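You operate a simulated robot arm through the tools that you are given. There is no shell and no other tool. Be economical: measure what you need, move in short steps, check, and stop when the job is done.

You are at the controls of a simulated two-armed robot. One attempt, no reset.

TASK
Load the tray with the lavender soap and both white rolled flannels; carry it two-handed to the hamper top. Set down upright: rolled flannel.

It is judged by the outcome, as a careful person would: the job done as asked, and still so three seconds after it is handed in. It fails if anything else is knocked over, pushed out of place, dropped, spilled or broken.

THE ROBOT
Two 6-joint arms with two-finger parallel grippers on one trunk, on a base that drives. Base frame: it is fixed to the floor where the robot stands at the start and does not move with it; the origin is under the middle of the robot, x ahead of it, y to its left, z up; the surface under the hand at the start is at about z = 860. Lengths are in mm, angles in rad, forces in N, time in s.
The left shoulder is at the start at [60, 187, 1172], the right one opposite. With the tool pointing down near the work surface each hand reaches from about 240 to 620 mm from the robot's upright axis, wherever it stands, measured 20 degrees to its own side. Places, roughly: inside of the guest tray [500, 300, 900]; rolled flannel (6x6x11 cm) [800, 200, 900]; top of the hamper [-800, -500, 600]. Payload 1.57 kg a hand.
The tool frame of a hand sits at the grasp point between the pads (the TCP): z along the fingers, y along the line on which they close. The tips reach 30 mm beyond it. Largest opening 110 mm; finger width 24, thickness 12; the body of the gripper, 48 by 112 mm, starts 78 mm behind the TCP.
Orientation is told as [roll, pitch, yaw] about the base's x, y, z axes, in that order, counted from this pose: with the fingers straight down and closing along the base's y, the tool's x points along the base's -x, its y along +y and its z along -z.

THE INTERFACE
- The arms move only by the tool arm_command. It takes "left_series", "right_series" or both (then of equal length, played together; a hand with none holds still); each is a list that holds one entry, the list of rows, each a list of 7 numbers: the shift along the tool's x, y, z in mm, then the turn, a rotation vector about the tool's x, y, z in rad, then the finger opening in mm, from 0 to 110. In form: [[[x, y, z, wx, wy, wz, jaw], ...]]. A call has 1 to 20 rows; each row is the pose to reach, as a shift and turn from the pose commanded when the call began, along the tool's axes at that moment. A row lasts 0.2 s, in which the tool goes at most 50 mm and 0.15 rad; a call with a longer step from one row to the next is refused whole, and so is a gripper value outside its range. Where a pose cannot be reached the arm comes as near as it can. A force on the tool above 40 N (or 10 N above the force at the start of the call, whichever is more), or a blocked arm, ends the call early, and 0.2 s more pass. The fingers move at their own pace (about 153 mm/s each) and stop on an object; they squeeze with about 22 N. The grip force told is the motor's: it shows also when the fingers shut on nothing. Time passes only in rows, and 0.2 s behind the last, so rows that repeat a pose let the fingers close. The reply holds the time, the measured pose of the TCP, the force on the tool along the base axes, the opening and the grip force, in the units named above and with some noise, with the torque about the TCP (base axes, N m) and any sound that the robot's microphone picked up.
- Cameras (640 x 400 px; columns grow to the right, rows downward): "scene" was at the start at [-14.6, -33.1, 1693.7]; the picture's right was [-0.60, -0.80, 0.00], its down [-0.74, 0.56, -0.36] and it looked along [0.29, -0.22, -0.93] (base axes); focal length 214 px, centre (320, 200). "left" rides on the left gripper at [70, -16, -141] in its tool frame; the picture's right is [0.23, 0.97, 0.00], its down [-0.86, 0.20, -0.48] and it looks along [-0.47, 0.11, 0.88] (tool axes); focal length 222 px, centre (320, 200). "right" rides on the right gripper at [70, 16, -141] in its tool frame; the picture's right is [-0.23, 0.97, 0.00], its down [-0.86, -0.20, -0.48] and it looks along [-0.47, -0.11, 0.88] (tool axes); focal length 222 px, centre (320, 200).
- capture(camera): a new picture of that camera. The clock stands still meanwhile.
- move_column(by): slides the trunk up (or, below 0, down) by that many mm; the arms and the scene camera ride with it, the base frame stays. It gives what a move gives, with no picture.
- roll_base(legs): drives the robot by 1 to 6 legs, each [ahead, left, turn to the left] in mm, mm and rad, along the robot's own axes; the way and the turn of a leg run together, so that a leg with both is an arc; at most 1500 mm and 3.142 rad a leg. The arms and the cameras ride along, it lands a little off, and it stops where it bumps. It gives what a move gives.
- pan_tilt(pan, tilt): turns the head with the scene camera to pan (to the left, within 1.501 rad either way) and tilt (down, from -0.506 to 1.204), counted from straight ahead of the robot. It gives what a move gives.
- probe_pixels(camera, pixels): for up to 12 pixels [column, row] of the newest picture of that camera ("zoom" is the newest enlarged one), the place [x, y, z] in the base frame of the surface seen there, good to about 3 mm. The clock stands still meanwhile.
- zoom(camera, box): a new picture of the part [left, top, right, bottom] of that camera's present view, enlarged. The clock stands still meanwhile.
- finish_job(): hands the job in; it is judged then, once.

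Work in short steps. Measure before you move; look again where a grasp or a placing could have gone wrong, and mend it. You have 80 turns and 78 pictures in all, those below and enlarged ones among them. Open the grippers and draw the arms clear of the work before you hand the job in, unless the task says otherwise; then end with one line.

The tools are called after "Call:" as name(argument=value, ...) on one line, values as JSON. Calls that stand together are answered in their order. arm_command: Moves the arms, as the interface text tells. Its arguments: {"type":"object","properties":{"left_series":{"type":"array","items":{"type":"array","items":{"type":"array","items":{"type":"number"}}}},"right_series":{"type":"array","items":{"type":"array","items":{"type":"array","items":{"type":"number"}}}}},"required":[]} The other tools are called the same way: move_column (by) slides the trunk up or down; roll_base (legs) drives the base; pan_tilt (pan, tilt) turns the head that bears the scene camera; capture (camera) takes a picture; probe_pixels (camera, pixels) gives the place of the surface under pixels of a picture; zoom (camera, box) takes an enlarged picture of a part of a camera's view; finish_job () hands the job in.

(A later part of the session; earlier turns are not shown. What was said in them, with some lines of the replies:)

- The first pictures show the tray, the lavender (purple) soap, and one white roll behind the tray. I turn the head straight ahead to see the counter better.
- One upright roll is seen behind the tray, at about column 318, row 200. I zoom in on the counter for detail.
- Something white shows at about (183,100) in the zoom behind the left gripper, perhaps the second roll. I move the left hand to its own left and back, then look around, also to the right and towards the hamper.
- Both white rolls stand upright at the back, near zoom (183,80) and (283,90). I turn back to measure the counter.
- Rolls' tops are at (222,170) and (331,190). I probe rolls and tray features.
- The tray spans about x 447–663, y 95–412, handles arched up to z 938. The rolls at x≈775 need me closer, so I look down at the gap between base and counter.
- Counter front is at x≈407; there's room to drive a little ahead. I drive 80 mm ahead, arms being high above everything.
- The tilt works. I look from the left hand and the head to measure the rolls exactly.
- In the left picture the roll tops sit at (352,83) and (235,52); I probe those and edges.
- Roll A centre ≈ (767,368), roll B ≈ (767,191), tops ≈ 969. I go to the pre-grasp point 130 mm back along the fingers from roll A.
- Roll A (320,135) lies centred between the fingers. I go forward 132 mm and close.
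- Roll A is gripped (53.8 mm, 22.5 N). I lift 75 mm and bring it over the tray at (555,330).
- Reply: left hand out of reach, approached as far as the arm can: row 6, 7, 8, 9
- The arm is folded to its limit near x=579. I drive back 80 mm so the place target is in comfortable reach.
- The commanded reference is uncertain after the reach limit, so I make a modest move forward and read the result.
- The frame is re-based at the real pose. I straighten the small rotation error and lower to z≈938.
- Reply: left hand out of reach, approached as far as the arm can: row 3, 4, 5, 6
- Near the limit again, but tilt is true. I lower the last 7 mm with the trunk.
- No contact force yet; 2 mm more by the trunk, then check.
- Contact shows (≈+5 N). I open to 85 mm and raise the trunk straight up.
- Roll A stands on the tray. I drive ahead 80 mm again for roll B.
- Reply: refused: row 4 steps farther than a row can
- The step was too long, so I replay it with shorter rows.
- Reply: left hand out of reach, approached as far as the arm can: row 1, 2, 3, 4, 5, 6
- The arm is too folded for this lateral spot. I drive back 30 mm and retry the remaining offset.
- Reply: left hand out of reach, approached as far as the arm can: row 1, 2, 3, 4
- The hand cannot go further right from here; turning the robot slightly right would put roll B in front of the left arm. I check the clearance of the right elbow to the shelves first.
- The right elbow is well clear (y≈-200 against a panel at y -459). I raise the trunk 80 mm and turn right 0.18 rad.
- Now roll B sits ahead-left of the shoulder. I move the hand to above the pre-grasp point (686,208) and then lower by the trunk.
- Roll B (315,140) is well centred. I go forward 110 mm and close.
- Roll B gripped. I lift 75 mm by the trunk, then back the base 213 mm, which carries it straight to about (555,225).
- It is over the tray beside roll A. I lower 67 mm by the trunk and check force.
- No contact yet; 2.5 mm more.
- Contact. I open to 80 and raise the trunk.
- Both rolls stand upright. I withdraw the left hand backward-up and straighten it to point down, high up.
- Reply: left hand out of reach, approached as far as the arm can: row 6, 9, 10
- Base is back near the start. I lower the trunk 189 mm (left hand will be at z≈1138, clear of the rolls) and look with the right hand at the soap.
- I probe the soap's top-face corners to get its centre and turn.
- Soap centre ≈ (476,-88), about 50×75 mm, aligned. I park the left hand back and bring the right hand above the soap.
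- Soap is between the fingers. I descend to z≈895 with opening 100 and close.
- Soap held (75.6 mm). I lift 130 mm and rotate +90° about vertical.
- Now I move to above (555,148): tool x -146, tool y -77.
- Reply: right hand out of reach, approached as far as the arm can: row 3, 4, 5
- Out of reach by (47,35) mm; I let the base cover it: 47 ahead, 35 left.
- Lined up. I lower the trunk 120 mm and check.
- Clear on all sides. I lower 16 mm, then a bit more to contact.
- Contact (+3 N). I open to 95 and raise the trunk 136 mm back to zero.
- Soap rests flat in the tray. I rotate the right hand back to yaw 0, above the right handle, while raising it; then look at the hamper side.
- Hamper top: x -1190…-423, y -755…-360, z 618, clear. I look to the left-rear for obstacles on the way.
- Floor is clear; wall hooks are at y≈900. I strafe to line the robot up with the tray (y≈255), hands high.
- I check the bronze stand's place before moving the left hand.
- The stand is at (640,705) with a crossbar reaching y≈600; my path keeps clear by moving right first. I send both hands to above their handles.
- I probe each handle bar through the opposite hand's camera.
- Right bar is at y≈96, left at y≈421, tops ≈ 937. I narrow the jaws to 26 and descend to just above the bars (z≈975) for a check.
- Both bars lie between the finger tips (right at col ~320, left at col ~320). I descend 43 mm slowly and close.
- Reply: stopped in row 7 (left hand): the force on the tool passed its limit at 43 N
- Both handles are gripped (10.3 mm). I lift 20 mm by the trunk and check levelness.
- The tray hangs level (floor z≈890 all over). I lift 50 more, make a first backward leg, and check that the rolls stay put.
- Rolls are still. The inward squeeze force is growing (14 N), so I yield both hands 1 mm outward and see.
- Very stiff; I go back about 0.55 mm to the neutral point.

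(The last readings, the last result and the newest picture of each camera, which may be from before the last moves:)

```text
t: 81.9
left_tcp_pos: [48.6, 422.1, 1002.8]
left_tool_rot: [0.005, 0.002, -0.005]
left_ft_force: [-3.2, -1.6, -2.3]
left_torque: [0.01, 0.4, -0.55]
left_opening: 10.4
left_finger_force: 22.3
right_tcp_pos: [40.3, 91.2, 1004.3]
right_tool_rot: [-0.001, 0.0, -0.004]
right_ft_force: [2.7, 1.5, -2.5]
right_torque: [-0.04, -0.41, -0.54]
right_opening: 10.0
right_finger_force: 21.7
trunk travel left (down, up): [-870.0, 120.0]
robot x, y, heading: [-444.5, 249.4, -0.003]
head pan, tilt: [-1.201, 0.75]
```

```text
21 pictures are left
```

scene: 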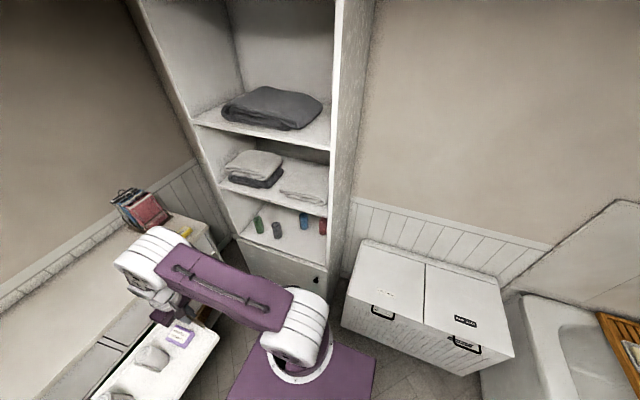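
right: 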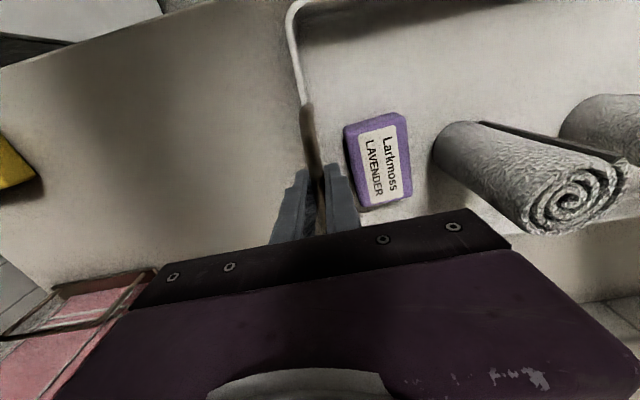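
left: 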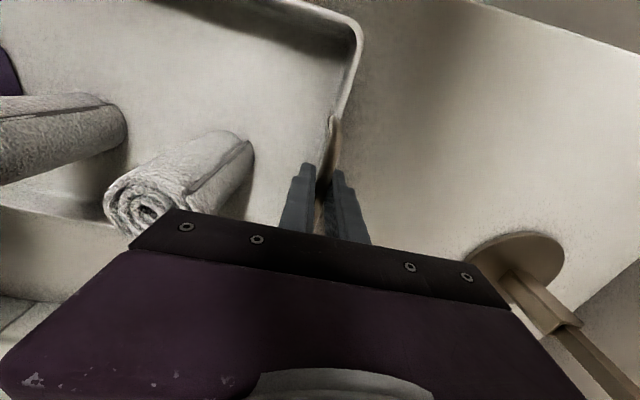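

Tray is clear of the counter and forces are neutral. I back 200 and left 50 for more clearance from the shelves, then make a first trial turn of 0.4 rad to the right.

Call:
roll_base(legs=[[-200, 50, 0], [0, 0, -0.4]])

Call:
pan_tilt(pan=0, tilt=0.95)

Call:
capture(camera="scene")

```text
t: 84.8
left_tcp_pos: [-121.0, 266.8, 1002.3]
left_tool_rot: [0.003, 0.004, -0.404]
left_ft_force: [-4.3, -1.7, -2.8]
left_torque: [-0.03, 0.06, -0.54]
left_opening: 10.2
left_finger_force: 22.2
right_tcp_pos: [-258.0, -35.8, 1005.1]
right_tool_rot: [-0.004, 0.0, -0.405]
right_ft_force: [5.3, 2.1, -2.9]
right_torque: [-0.02, -0.02, -0.54]
right_opening: 10.0
right_finger_force: 21.7
trunk travel left (down, up): [-870.0, 120.0]
robot x, y, heading: [-641.8, 304.0, -0.401]
head pan, tilt: [-1.201, 0.75]
```

```text
t: 86.2
left_tcp_pos: [-121.7, 264.6, 1003.5]
left_tool_rot: [0.005, 0.004, -0.404]
left_ft_force: [-2.6, 1.6, -1.7]
left_torque: [0.18, 0.37, -0.57]
left_opening: 10.2
left_finger_force: 21.9
right_tcp_pos: [-258.7, -37.4, 1005.0]
right_tool_rot: [-0.002, -0.001, -0.404]
right_ft_force: [3.8, -0.9, -2.0]
right_torque: [-0.17, -0.36, -0.52]
right_opening: 10.4
right_finger_force: 22.0
trunk travel left (down, up): [-870.0, 120.0]
robot x, y, heading: [-642.4, 303.9, -0.4]
head pan, tilt: [0.0, 0.949]
```

```text
20 pictures are left
```

scene: 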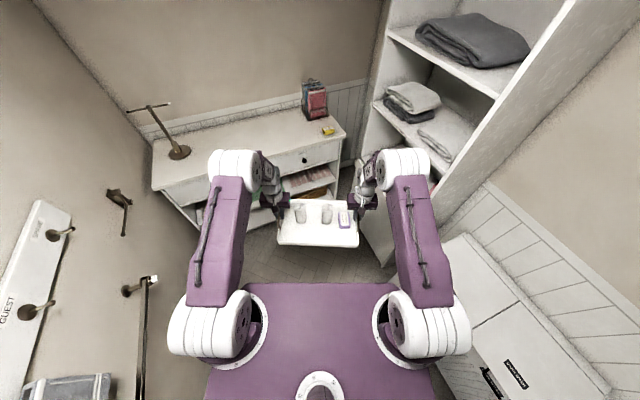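

All steady. The shelf corner is about 790 mm from the turning centre, beyond my sweep (~620), so I finish the turn to -π/2.

Call:
roll_base(legs=[[0, 0, -0.585], [0, 0, -0.585]])

Call:
capture(camera="scene")

Call:
probe_pixels(camera="scene", pixels=[[320, 225], [300, 240], [345, 240], [260, 150], [380, 150], [320, 150]])

```text
t: 89.8
left_tcp_pos: [-466.2, -190.0, 1003.2]
left_tool_rot: [0.005, 0.005, -1.563]
left_ft_force: [-1.0, 3.5, -1.3]
left_torque: [0.06, -0.01, -0.53]
left_opening: 10.1
left_finger_force: 21.6
right_tcp_pos: [-798.1, -186.6, 1004.4]
right_tool_rot: [-0.003, -0.001, -1.562]
right_ft_force: [0.6, -2.9, -3.4]
right_torque: [0.02, -0.01, -0.49]
right_opening: 9.9
right_finger_force: 22.4
trunk travel left (down, up): [-870.0, 120.0]
robot x, y, heading: [-642.5, 302.0, -1.555]
head pan, tilt: [0.0, 0.949]
```

```text
19 pictures are left
```

scene: 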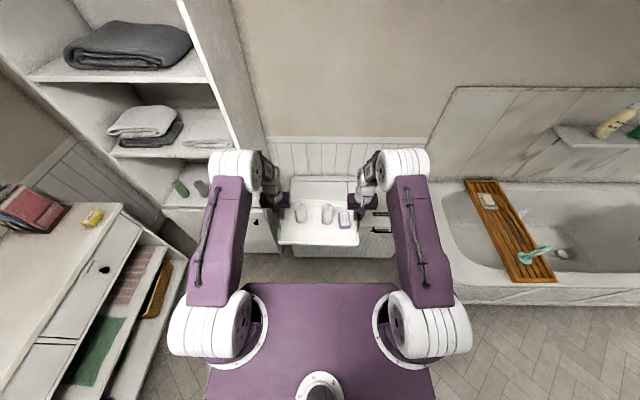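

```text
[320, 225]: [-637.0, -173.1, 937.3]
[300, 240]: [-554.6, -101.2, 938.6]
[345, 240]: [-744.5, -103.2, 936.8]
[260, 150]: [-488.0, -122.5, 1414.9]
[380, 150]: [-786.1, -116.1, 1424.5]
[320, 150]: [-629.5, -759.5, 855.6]
```

Tray level and rolls upright. I strafe right 168 and drive ahead 332 to bring the tray over the hamper centre.

Call:
roll_base(legs=[[0, -168, -0.014], [332, 0, 0]])

Call:
capture(camera="scene")

```text
t: 93.0
left_tcp_pos: [-640.7, -526.3, 1004.8]
left_tool_rot: [0.005, 0.001, -1.578]
left_ft_force: [-0.4, 3.3, -2.1]
left_torque: [-0.13, 0.0, -0.52]
left_opening: 10.1
left_finger_force: 22.3
right_tcp_pos: [-971.1, -516.9, 1005.6]
right_tool_rot: [-0.001, -0.003, -1.579]
right_ft_force: [-0.6, -2.9, -2.8]
right_torque: [0.08, -0.02, -0.52]
right_opening: 10.0
right_finger_force: 21.5
trunk travel left (down, up): [-870.0, 120.0]
robot x, y, heading: [-813.4, -35.8, -1.577]
head pan, tilt: [0.0, 0.949]
```

```text
18 pictures are left
```

scene: 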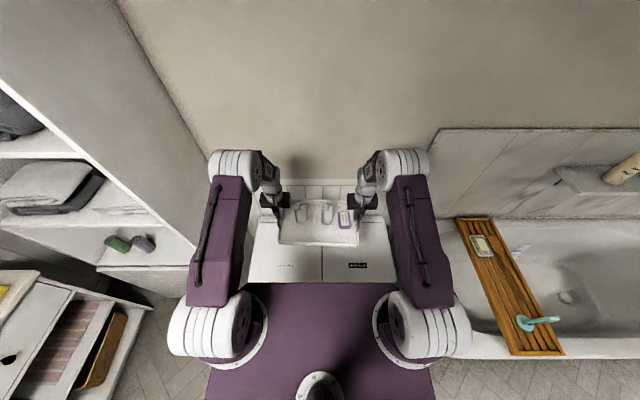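

Over the hamper. I measure the lid edges near the tray before lowering.

Call:
probe_pixels(camera="scene", pixels=[[320, 230], [285, 240], [355, 240], [290, 270], [355, 275], [252, 270], [322, 255], [330, 187]])

Call:
move_column(by=-150)

Call:
capture(camera="scene")

```text
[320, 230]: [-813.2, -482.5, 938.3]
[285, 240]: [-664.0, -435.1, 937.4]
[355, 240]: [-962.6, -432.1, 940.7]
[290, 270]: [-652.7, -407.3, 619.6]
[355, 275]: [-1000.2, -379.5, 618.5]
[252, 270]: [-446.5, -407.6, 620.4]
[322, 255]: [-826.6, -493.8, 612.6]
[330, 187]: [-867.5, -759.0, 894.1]
```

```text
t: 94.8
left_tcp_pos: [-642.1, -526.9, 853.0]
left_tool_rot: [0.006, 0.005, -1.579]
left_ft_force: [-0.2, 2.6, -1.7]
left_torque: [0.22, -0.03, -0.52]
left_opening: 10.0
left_finger_force: 22.0
right_tcp_pos: [-972.5, -517.7, 854.8]
right_tool_rot: [-0.005, -0.001, -1.581]
right_ft_force: [-0.7, -3.0, -2.8]
right_torque: [-0.22, 0.0, -0.55]
right_opening: 10.0
right_finger_force: 21.6
trunk travel left (down, up): [-720.0, 270.0]
robot x, y, heading: [-814.0, -31.5, -1.573]
head pan, tilt: [0.0, 0.949]
```

```text
17 pictures are left
```

scene: 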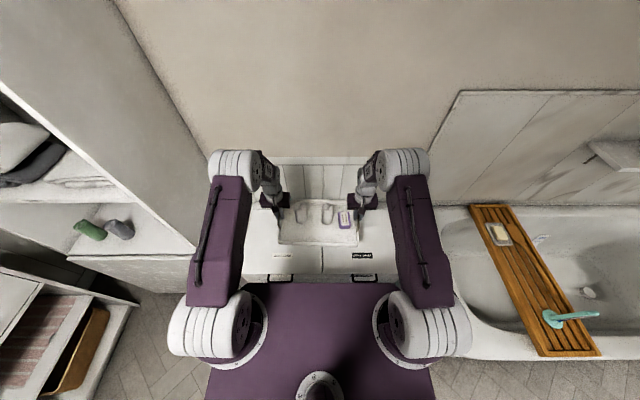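

Lid z is 619, so touchdown should be at TCP ≈ 693. I lower 150, then creep.

Call:
move_column(by=-150)

Call:
move_column(by=-6)

Call:
move_column(by=-3)

```text
t: 96.5
left_tcp_pos: [-639.9, -525.8, 704.0]
left_tool_rot: [0.007, 0.003, -1.578]
left_ft_force: [0.9, 3.3, -2.6]
left_torque: [-0.04, 0.03, -0.53]
left_opening: 10.1
left_finger_force: 22.1
right_tcp_pos: [-972.7, -518.5, 704.8]
right_tool_rot: [-0.002, -0.002, -1.58]
right_ft_force: [-1.1, -3.4, -2.5]
right_torque: [0.05, 0.01, -0.58]
right_opening: 10.3
right_finger_force: 22.3
trunk travel left (down, up): [-570.0, 420.0]
robot x, y, heading: [-811.2, -32.0, -1.574]
head pan, tilt: [0.0, 0.949]
```

```text
t: 97.0
left_tcp_pos: [-640.2, -526.7, 696.8]
left_tool_rot: [0.007, 0.003, -1.578]
left_ft_force: [0.4, 3.1, -1.1]
left_torque: [0.05, 0.0, -0.56]
left_opening: 10.1
left_finger_force: 21.3
right_tcp_pos: [-973.0, -519.4, 699.1]
right_tool_rot: [0.0, -0.003, -1.581]
right_ft_force: [-0.9, -2.6, -2.6]
right_torque: [-0.04, 0.01, -0.52]
right_opening: 10.2
right_finger_force: 22.2
trunk travel left (down, up): [-564.0, 426.0]
robot x, y, heading: [-809.7, -33.6, -1.574]
head pan, tilt: [0.0, 0.949]
```

```text
t: 97.6
left_tcp_pos: [-640.3, -527.6, 693.9]
left_tool_rot: [0.006, 0.003, -1.577]
left_ft_force: [0.6, 4.5, -2.6]
left_torque: [0.08, -0.01, -0.49]
left_opening: 10.0
left_finger_force: 22.1
right_tcp_pos: [-972.6, -517.9, 695.5]
right_tool_rot: [-0.001, -0.002, -1.579]
right_ft_force: [-0.2, -3.3, -2.4]
right_torque: [-0.06, 0.03, -0.56]
right_opening: 10.2
right_finger_force: 22.2
trunk travel left (down, up): [-561.0, 429.0]
robot x, y, heading: [-805.8, -32.1, -1.572]
head pan, tilt: [0.0, 0.949]
```

Not yet in contact; 1.5 mm steps follow.

Call:
move_column(by=-1.5)

Call:
move_column(by=-1.5)

```text
t: 98.1
left_tcp_pos: [-641.4, -526.5, 693.4]
left_tool_rot: [0.006, 0.005, -1.577]
left_ft_force: [0.5, 3.0, -2.4]
left_torque: [0.08, -0.01, -0.51]
left_opening: 10.0
left_finger_force: 21.4
right_tcp_pos: [-972.5, -519.5, 694.0]
right_tool_rot: [-0.002, -0.002, -1.581]
right_ft_force: [-0.7, -2.4, -2.6]
right_torque: [-0.02, 0.0, -0.55]
right_opening: 9.9
right_finger_force: 21.9
trunk travel left (down, up): [-560.0, 430.0]
robot x, y, heading: [-810.9, -31.8, -1.572]
head pan, tilt: [0.0, 0.949]
```

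```text
t: 98.6
left_tcp_pos: [-641.7, -525.9, 691.2]
left_tool_rot: [0.005, 0.004, -1.578]
left_ft_force: [0.1, 2.8, -2.2]
left_torque: [0.02, -0.02, -0.55]
left_opening: 9.9
left_finger_force: 22.0
right_tcp_pos: [-972.0, -518.9, 693.4]
right_tool_rot: [-0.003, -0.001, -1.579]
right_ft_force: [-0.6, -3.5, -2.3]
right_torque: [0.02, -0.01, -0.53]
right_opening: 10.0
right_finger_force: 21.9
trunk travel left (down, up): [-558.0, 432.0]
robot x, y, heading: [-810.3, -33.2, -1.568]
head pan, tilt: [0.0, 0.949]
```

Still hanging; further 1.5 mm steps.

Call:
move_column(by=-1.5)

Call:
move_column(by=-1.5)

Call:
zoom(camera="scene", box=[240, 170, 400, 270])

```text
t: 99.1
left_tcp_pos: [-640.9, -526.6, 689.0]
left_tool_rot: [0.005, 0.001, -1.576]
left_ft_force: [-0.2, 3.5, 0.4]
left_torque: [-0.15, 0.01, -0.51]
left_opening: 10.1
left_finger_force: 21.9
right_tcp_pos: [-972.6, -518.5, 691.2]
right_tool_rot: [-0.002, -0.001, -1.58]
right_ft_force: [0.4, -3.7, -2.8]
right_torque: [-0.21, 0.04, -0.57]
right_opening: 9.9
right_finger_force: 22.1
trunk travel left (down, up): [-557.0, 433.0]
robot x, y, heading: [-816.2, -32.9, -1.573]
head pan, tilt: [0.0, 0.949]
```

```text
t: 99.6
left_tcp_pos: [-640.3, -527.9, 689.7]
left_tool_rot: [0.006, 0.0, -1.577]
left_ft_force: [-0.1, 0.0, 10.1]
left_torque: [0.5, -0.03, -0.55]
left_opening: 10.0
left_finger_force: 22.3
right_tcp_pos: [-972.6, -517.9, 691.0]
right_tool_rot: [-0.002, -0.005, -1.58]
right_ft_force: [-0.8, -4.7, 8.7]
right_torque: [0.42, 0.02, -0.5]
right_opening: 9.8
right_finger_force: 21.8
trunk travel left (down, up): [-555.0, 435.0]
robot x, y, heading: [-811.4, -33.8, -1.569]
head pan, tilt: [0.0, 0.949]
```

```text
4.00 times, centred on (320, 220) of scene
```

zoom: 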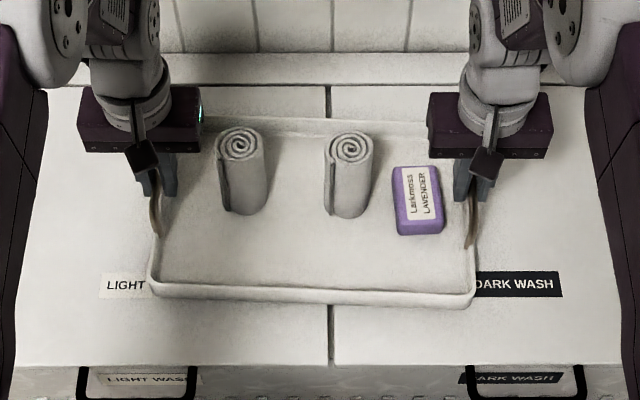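

Both hands feel the hamper (≈+10 N); tray is down. I open both jaws to 24 mm and raise the hands straight up by the arms.

Call:
arm_command(left_series=[[[0, 0, 0, 0, 0, 0, 18], [0, 0, 0, 0, 0, 0, 24], [0, 0, 0, 0, 0, 0, 24]]], right_series=[[[0, 0, 0, 0, 0, 0, 18], [0, 0, 0, 0, 0, 0, 24], [0, 0, 0, 0, 0, 0, 24]]])

Call:
move_column(by=20)

Call:
zoom(camera="scene", box=[240, 170, 400, 270])

```text
t: 100.4
left_tcp_pos: [-641.0, -526.9, 688.6]
left_tool_rot: [0.005, 0.004, -1.577]
left_ft_force: [-0.6, -0.1, -0.2]
left_torque: [-0.01, 0.0, -0.01]
left_opening: 24.2
left_finger_force: 0.0
right_tcp_pos: [-971.6, -518.5, 689.3]
right_tool_rot: [-0.003, -0.002, -1.578]
right_ft_force: [-0.1, 0.0, 0.4]
right_torque: [0.01, 0.04, 0.0]
right_opening: 24.2
right_finger_force: 0.0
trunk travel left (down, up): [-555.0, 435.0]
robot x, y, heading: [-811.6, -33.2, -1.577]
head pan, tilt: [0.0, 0.949]
```

```text
t: 101.1
left_tcp_pos: [-641.5, -526.5, 708.5]
left_tool_rot: [0.005, 0.002, -1.576]
left_ft_force: [-0.3, -0.1, -0.1]
left_torque: [0.0, 0.06, -0.02]
left_opening: 24.0
left_finger_force: 0.0
right_tcp_pos: [-973.3, -517.8, 709.5]
right_tool_rot: [-0.001, -0.002, -1.579]
right_ft_force: [-0.7, 0.7, -0.2]
right_torque: [-0.05, 0.01, 0.01]
right_opening: 24.1
right_finger_force: 0.1
trunk travel left (down, up): [-575.0, 415.0]
robot x, y, heading: [-812.6, -35.8, -1.572]
head pan, tilt: [0.0, 0.949]
```

```text
4.00 times, centred on (320, 220) of scene
```

zoom: 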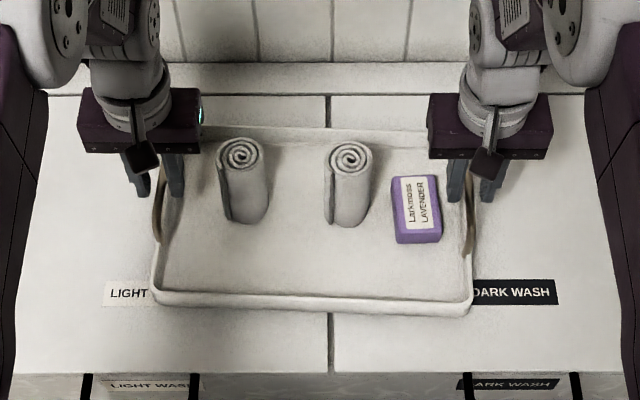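

The tray stayed put while the hands rose. I raise the trunk 230 mm more and back the base away, then check.

Call:
move_column(by=230)

Call:
roll_base(legs=[[-250, 0, 0]])

Call:
capture(camera="scene")

Call:
zoom(camera="scene", box=[240, 130, 400, 230])

```text
t: 103.5
left_tcp_pos: [-638.6, -526.5, 938.2]
left_tool_rot: [0.006, 0.003, -1.576]
left_ft_force: [0.9, 0.1, 0.4]
left_torque: [0.0, -0.01, 0.0]
left_opening: 23.9
left_finger_force: 0.1
right_tcp_pos: [-973.0, -517.9, 938.2]
right_tool_rot: [-0.002, -0.002, -1.581]
right_ft_force: [0.2, -0.3, -0.1]
right_torque: [0.04, -0.01, 0.02]
right_opening: 23.7
right_finger_force: 0.0
trunk travel left (down, up): [-805.0, 185.0]
robot x, y, heading: [-812.9, -34.3, -1.573]
head pan, tilt: [0.0, 0.949]
```

```text
t: 105.3
left_tcp_pos: [-640.0, -278.9, 938.3]
left_tool_rot: [0.006, 0.004, -1.579]
left_ft_force: [-0.3, -0.7, -0.4]
left_torque: [0.01, 0.0, -0.02]
left_opening: 24.0
left_finger_force: 0.0
right_tcp_pos: [-971.9, -271.0, 939.3]
right_tool_rot: [-0.001, 0.001, -1.578]
right_ft_force: [-0.3, -0.3, 0.1]
right_torque: [-0.01, 0.01, 0.02]
right_opening: 24.1
right_finger_force: 0.2
trunk travel left (down, up): [-805.0, 185.0]
robot x, y, heading: [-809.8, 215.9, -1.57]
head pan, tilt: [0.0, 0.949]
```

```text
14 pictures are left
```

scene: 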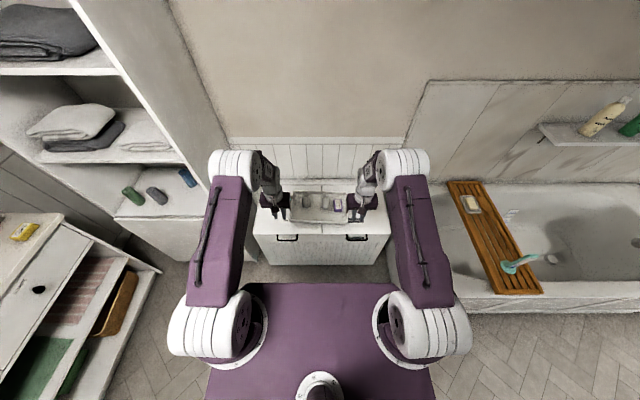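

```text
4.00 times, centred on (320, 180) of scene
```

zoom: 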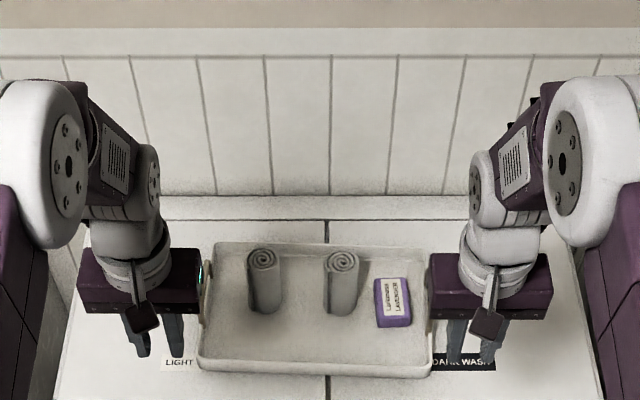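

The tray with both rolls upright and the soap sits on the hamper top. I open the grippers fully in the clear and hand in.

Call:
arm_command(left_series=[[[0, 0, 0, 0, 0, 0, 80], [0, 0, 0, 0, 0, 0, 80]]], right_series=[[[0, 0, 0, 0, 0, 0, 80], [0, 0, 0, 0, 0, 0, 80]]])

Call:
finish_job()

```text
t: 105.9
left_tcp_pos: [-639.7, -279.0, 938.1]
left_tool_rot: [0.003, 0.005, -1.579]
left_ft_force: [0.1, 0.3, 0.3]
left_torque: [0.01, -0.01, 0.02]
left_opening: 80.0
left_finger_force: 0.1
right_tcp_pos: [-971.8, -272.5, 939.5]
right_tool_rot: [-0.003, -0.002, -1.578]
right_ft_force: [0.2, -0.1, -0.8]
right_torque: [0.02, 0.01, -0.01]
right_opening: 79.9
right_finger_force: 0.0
trunk travel left (down, up): [-805.0, 185.0]
robot x, y, heading: [-810.1, 212.9, -1.572]
head pan, tilt: [0.0, 0.949]
```

```text
The job is handed in.
```

The tray is on the hamper top with the lavender soap and both white rolled flannels standing upright; the grippers are open, the arms are clear, and the job is handed in.
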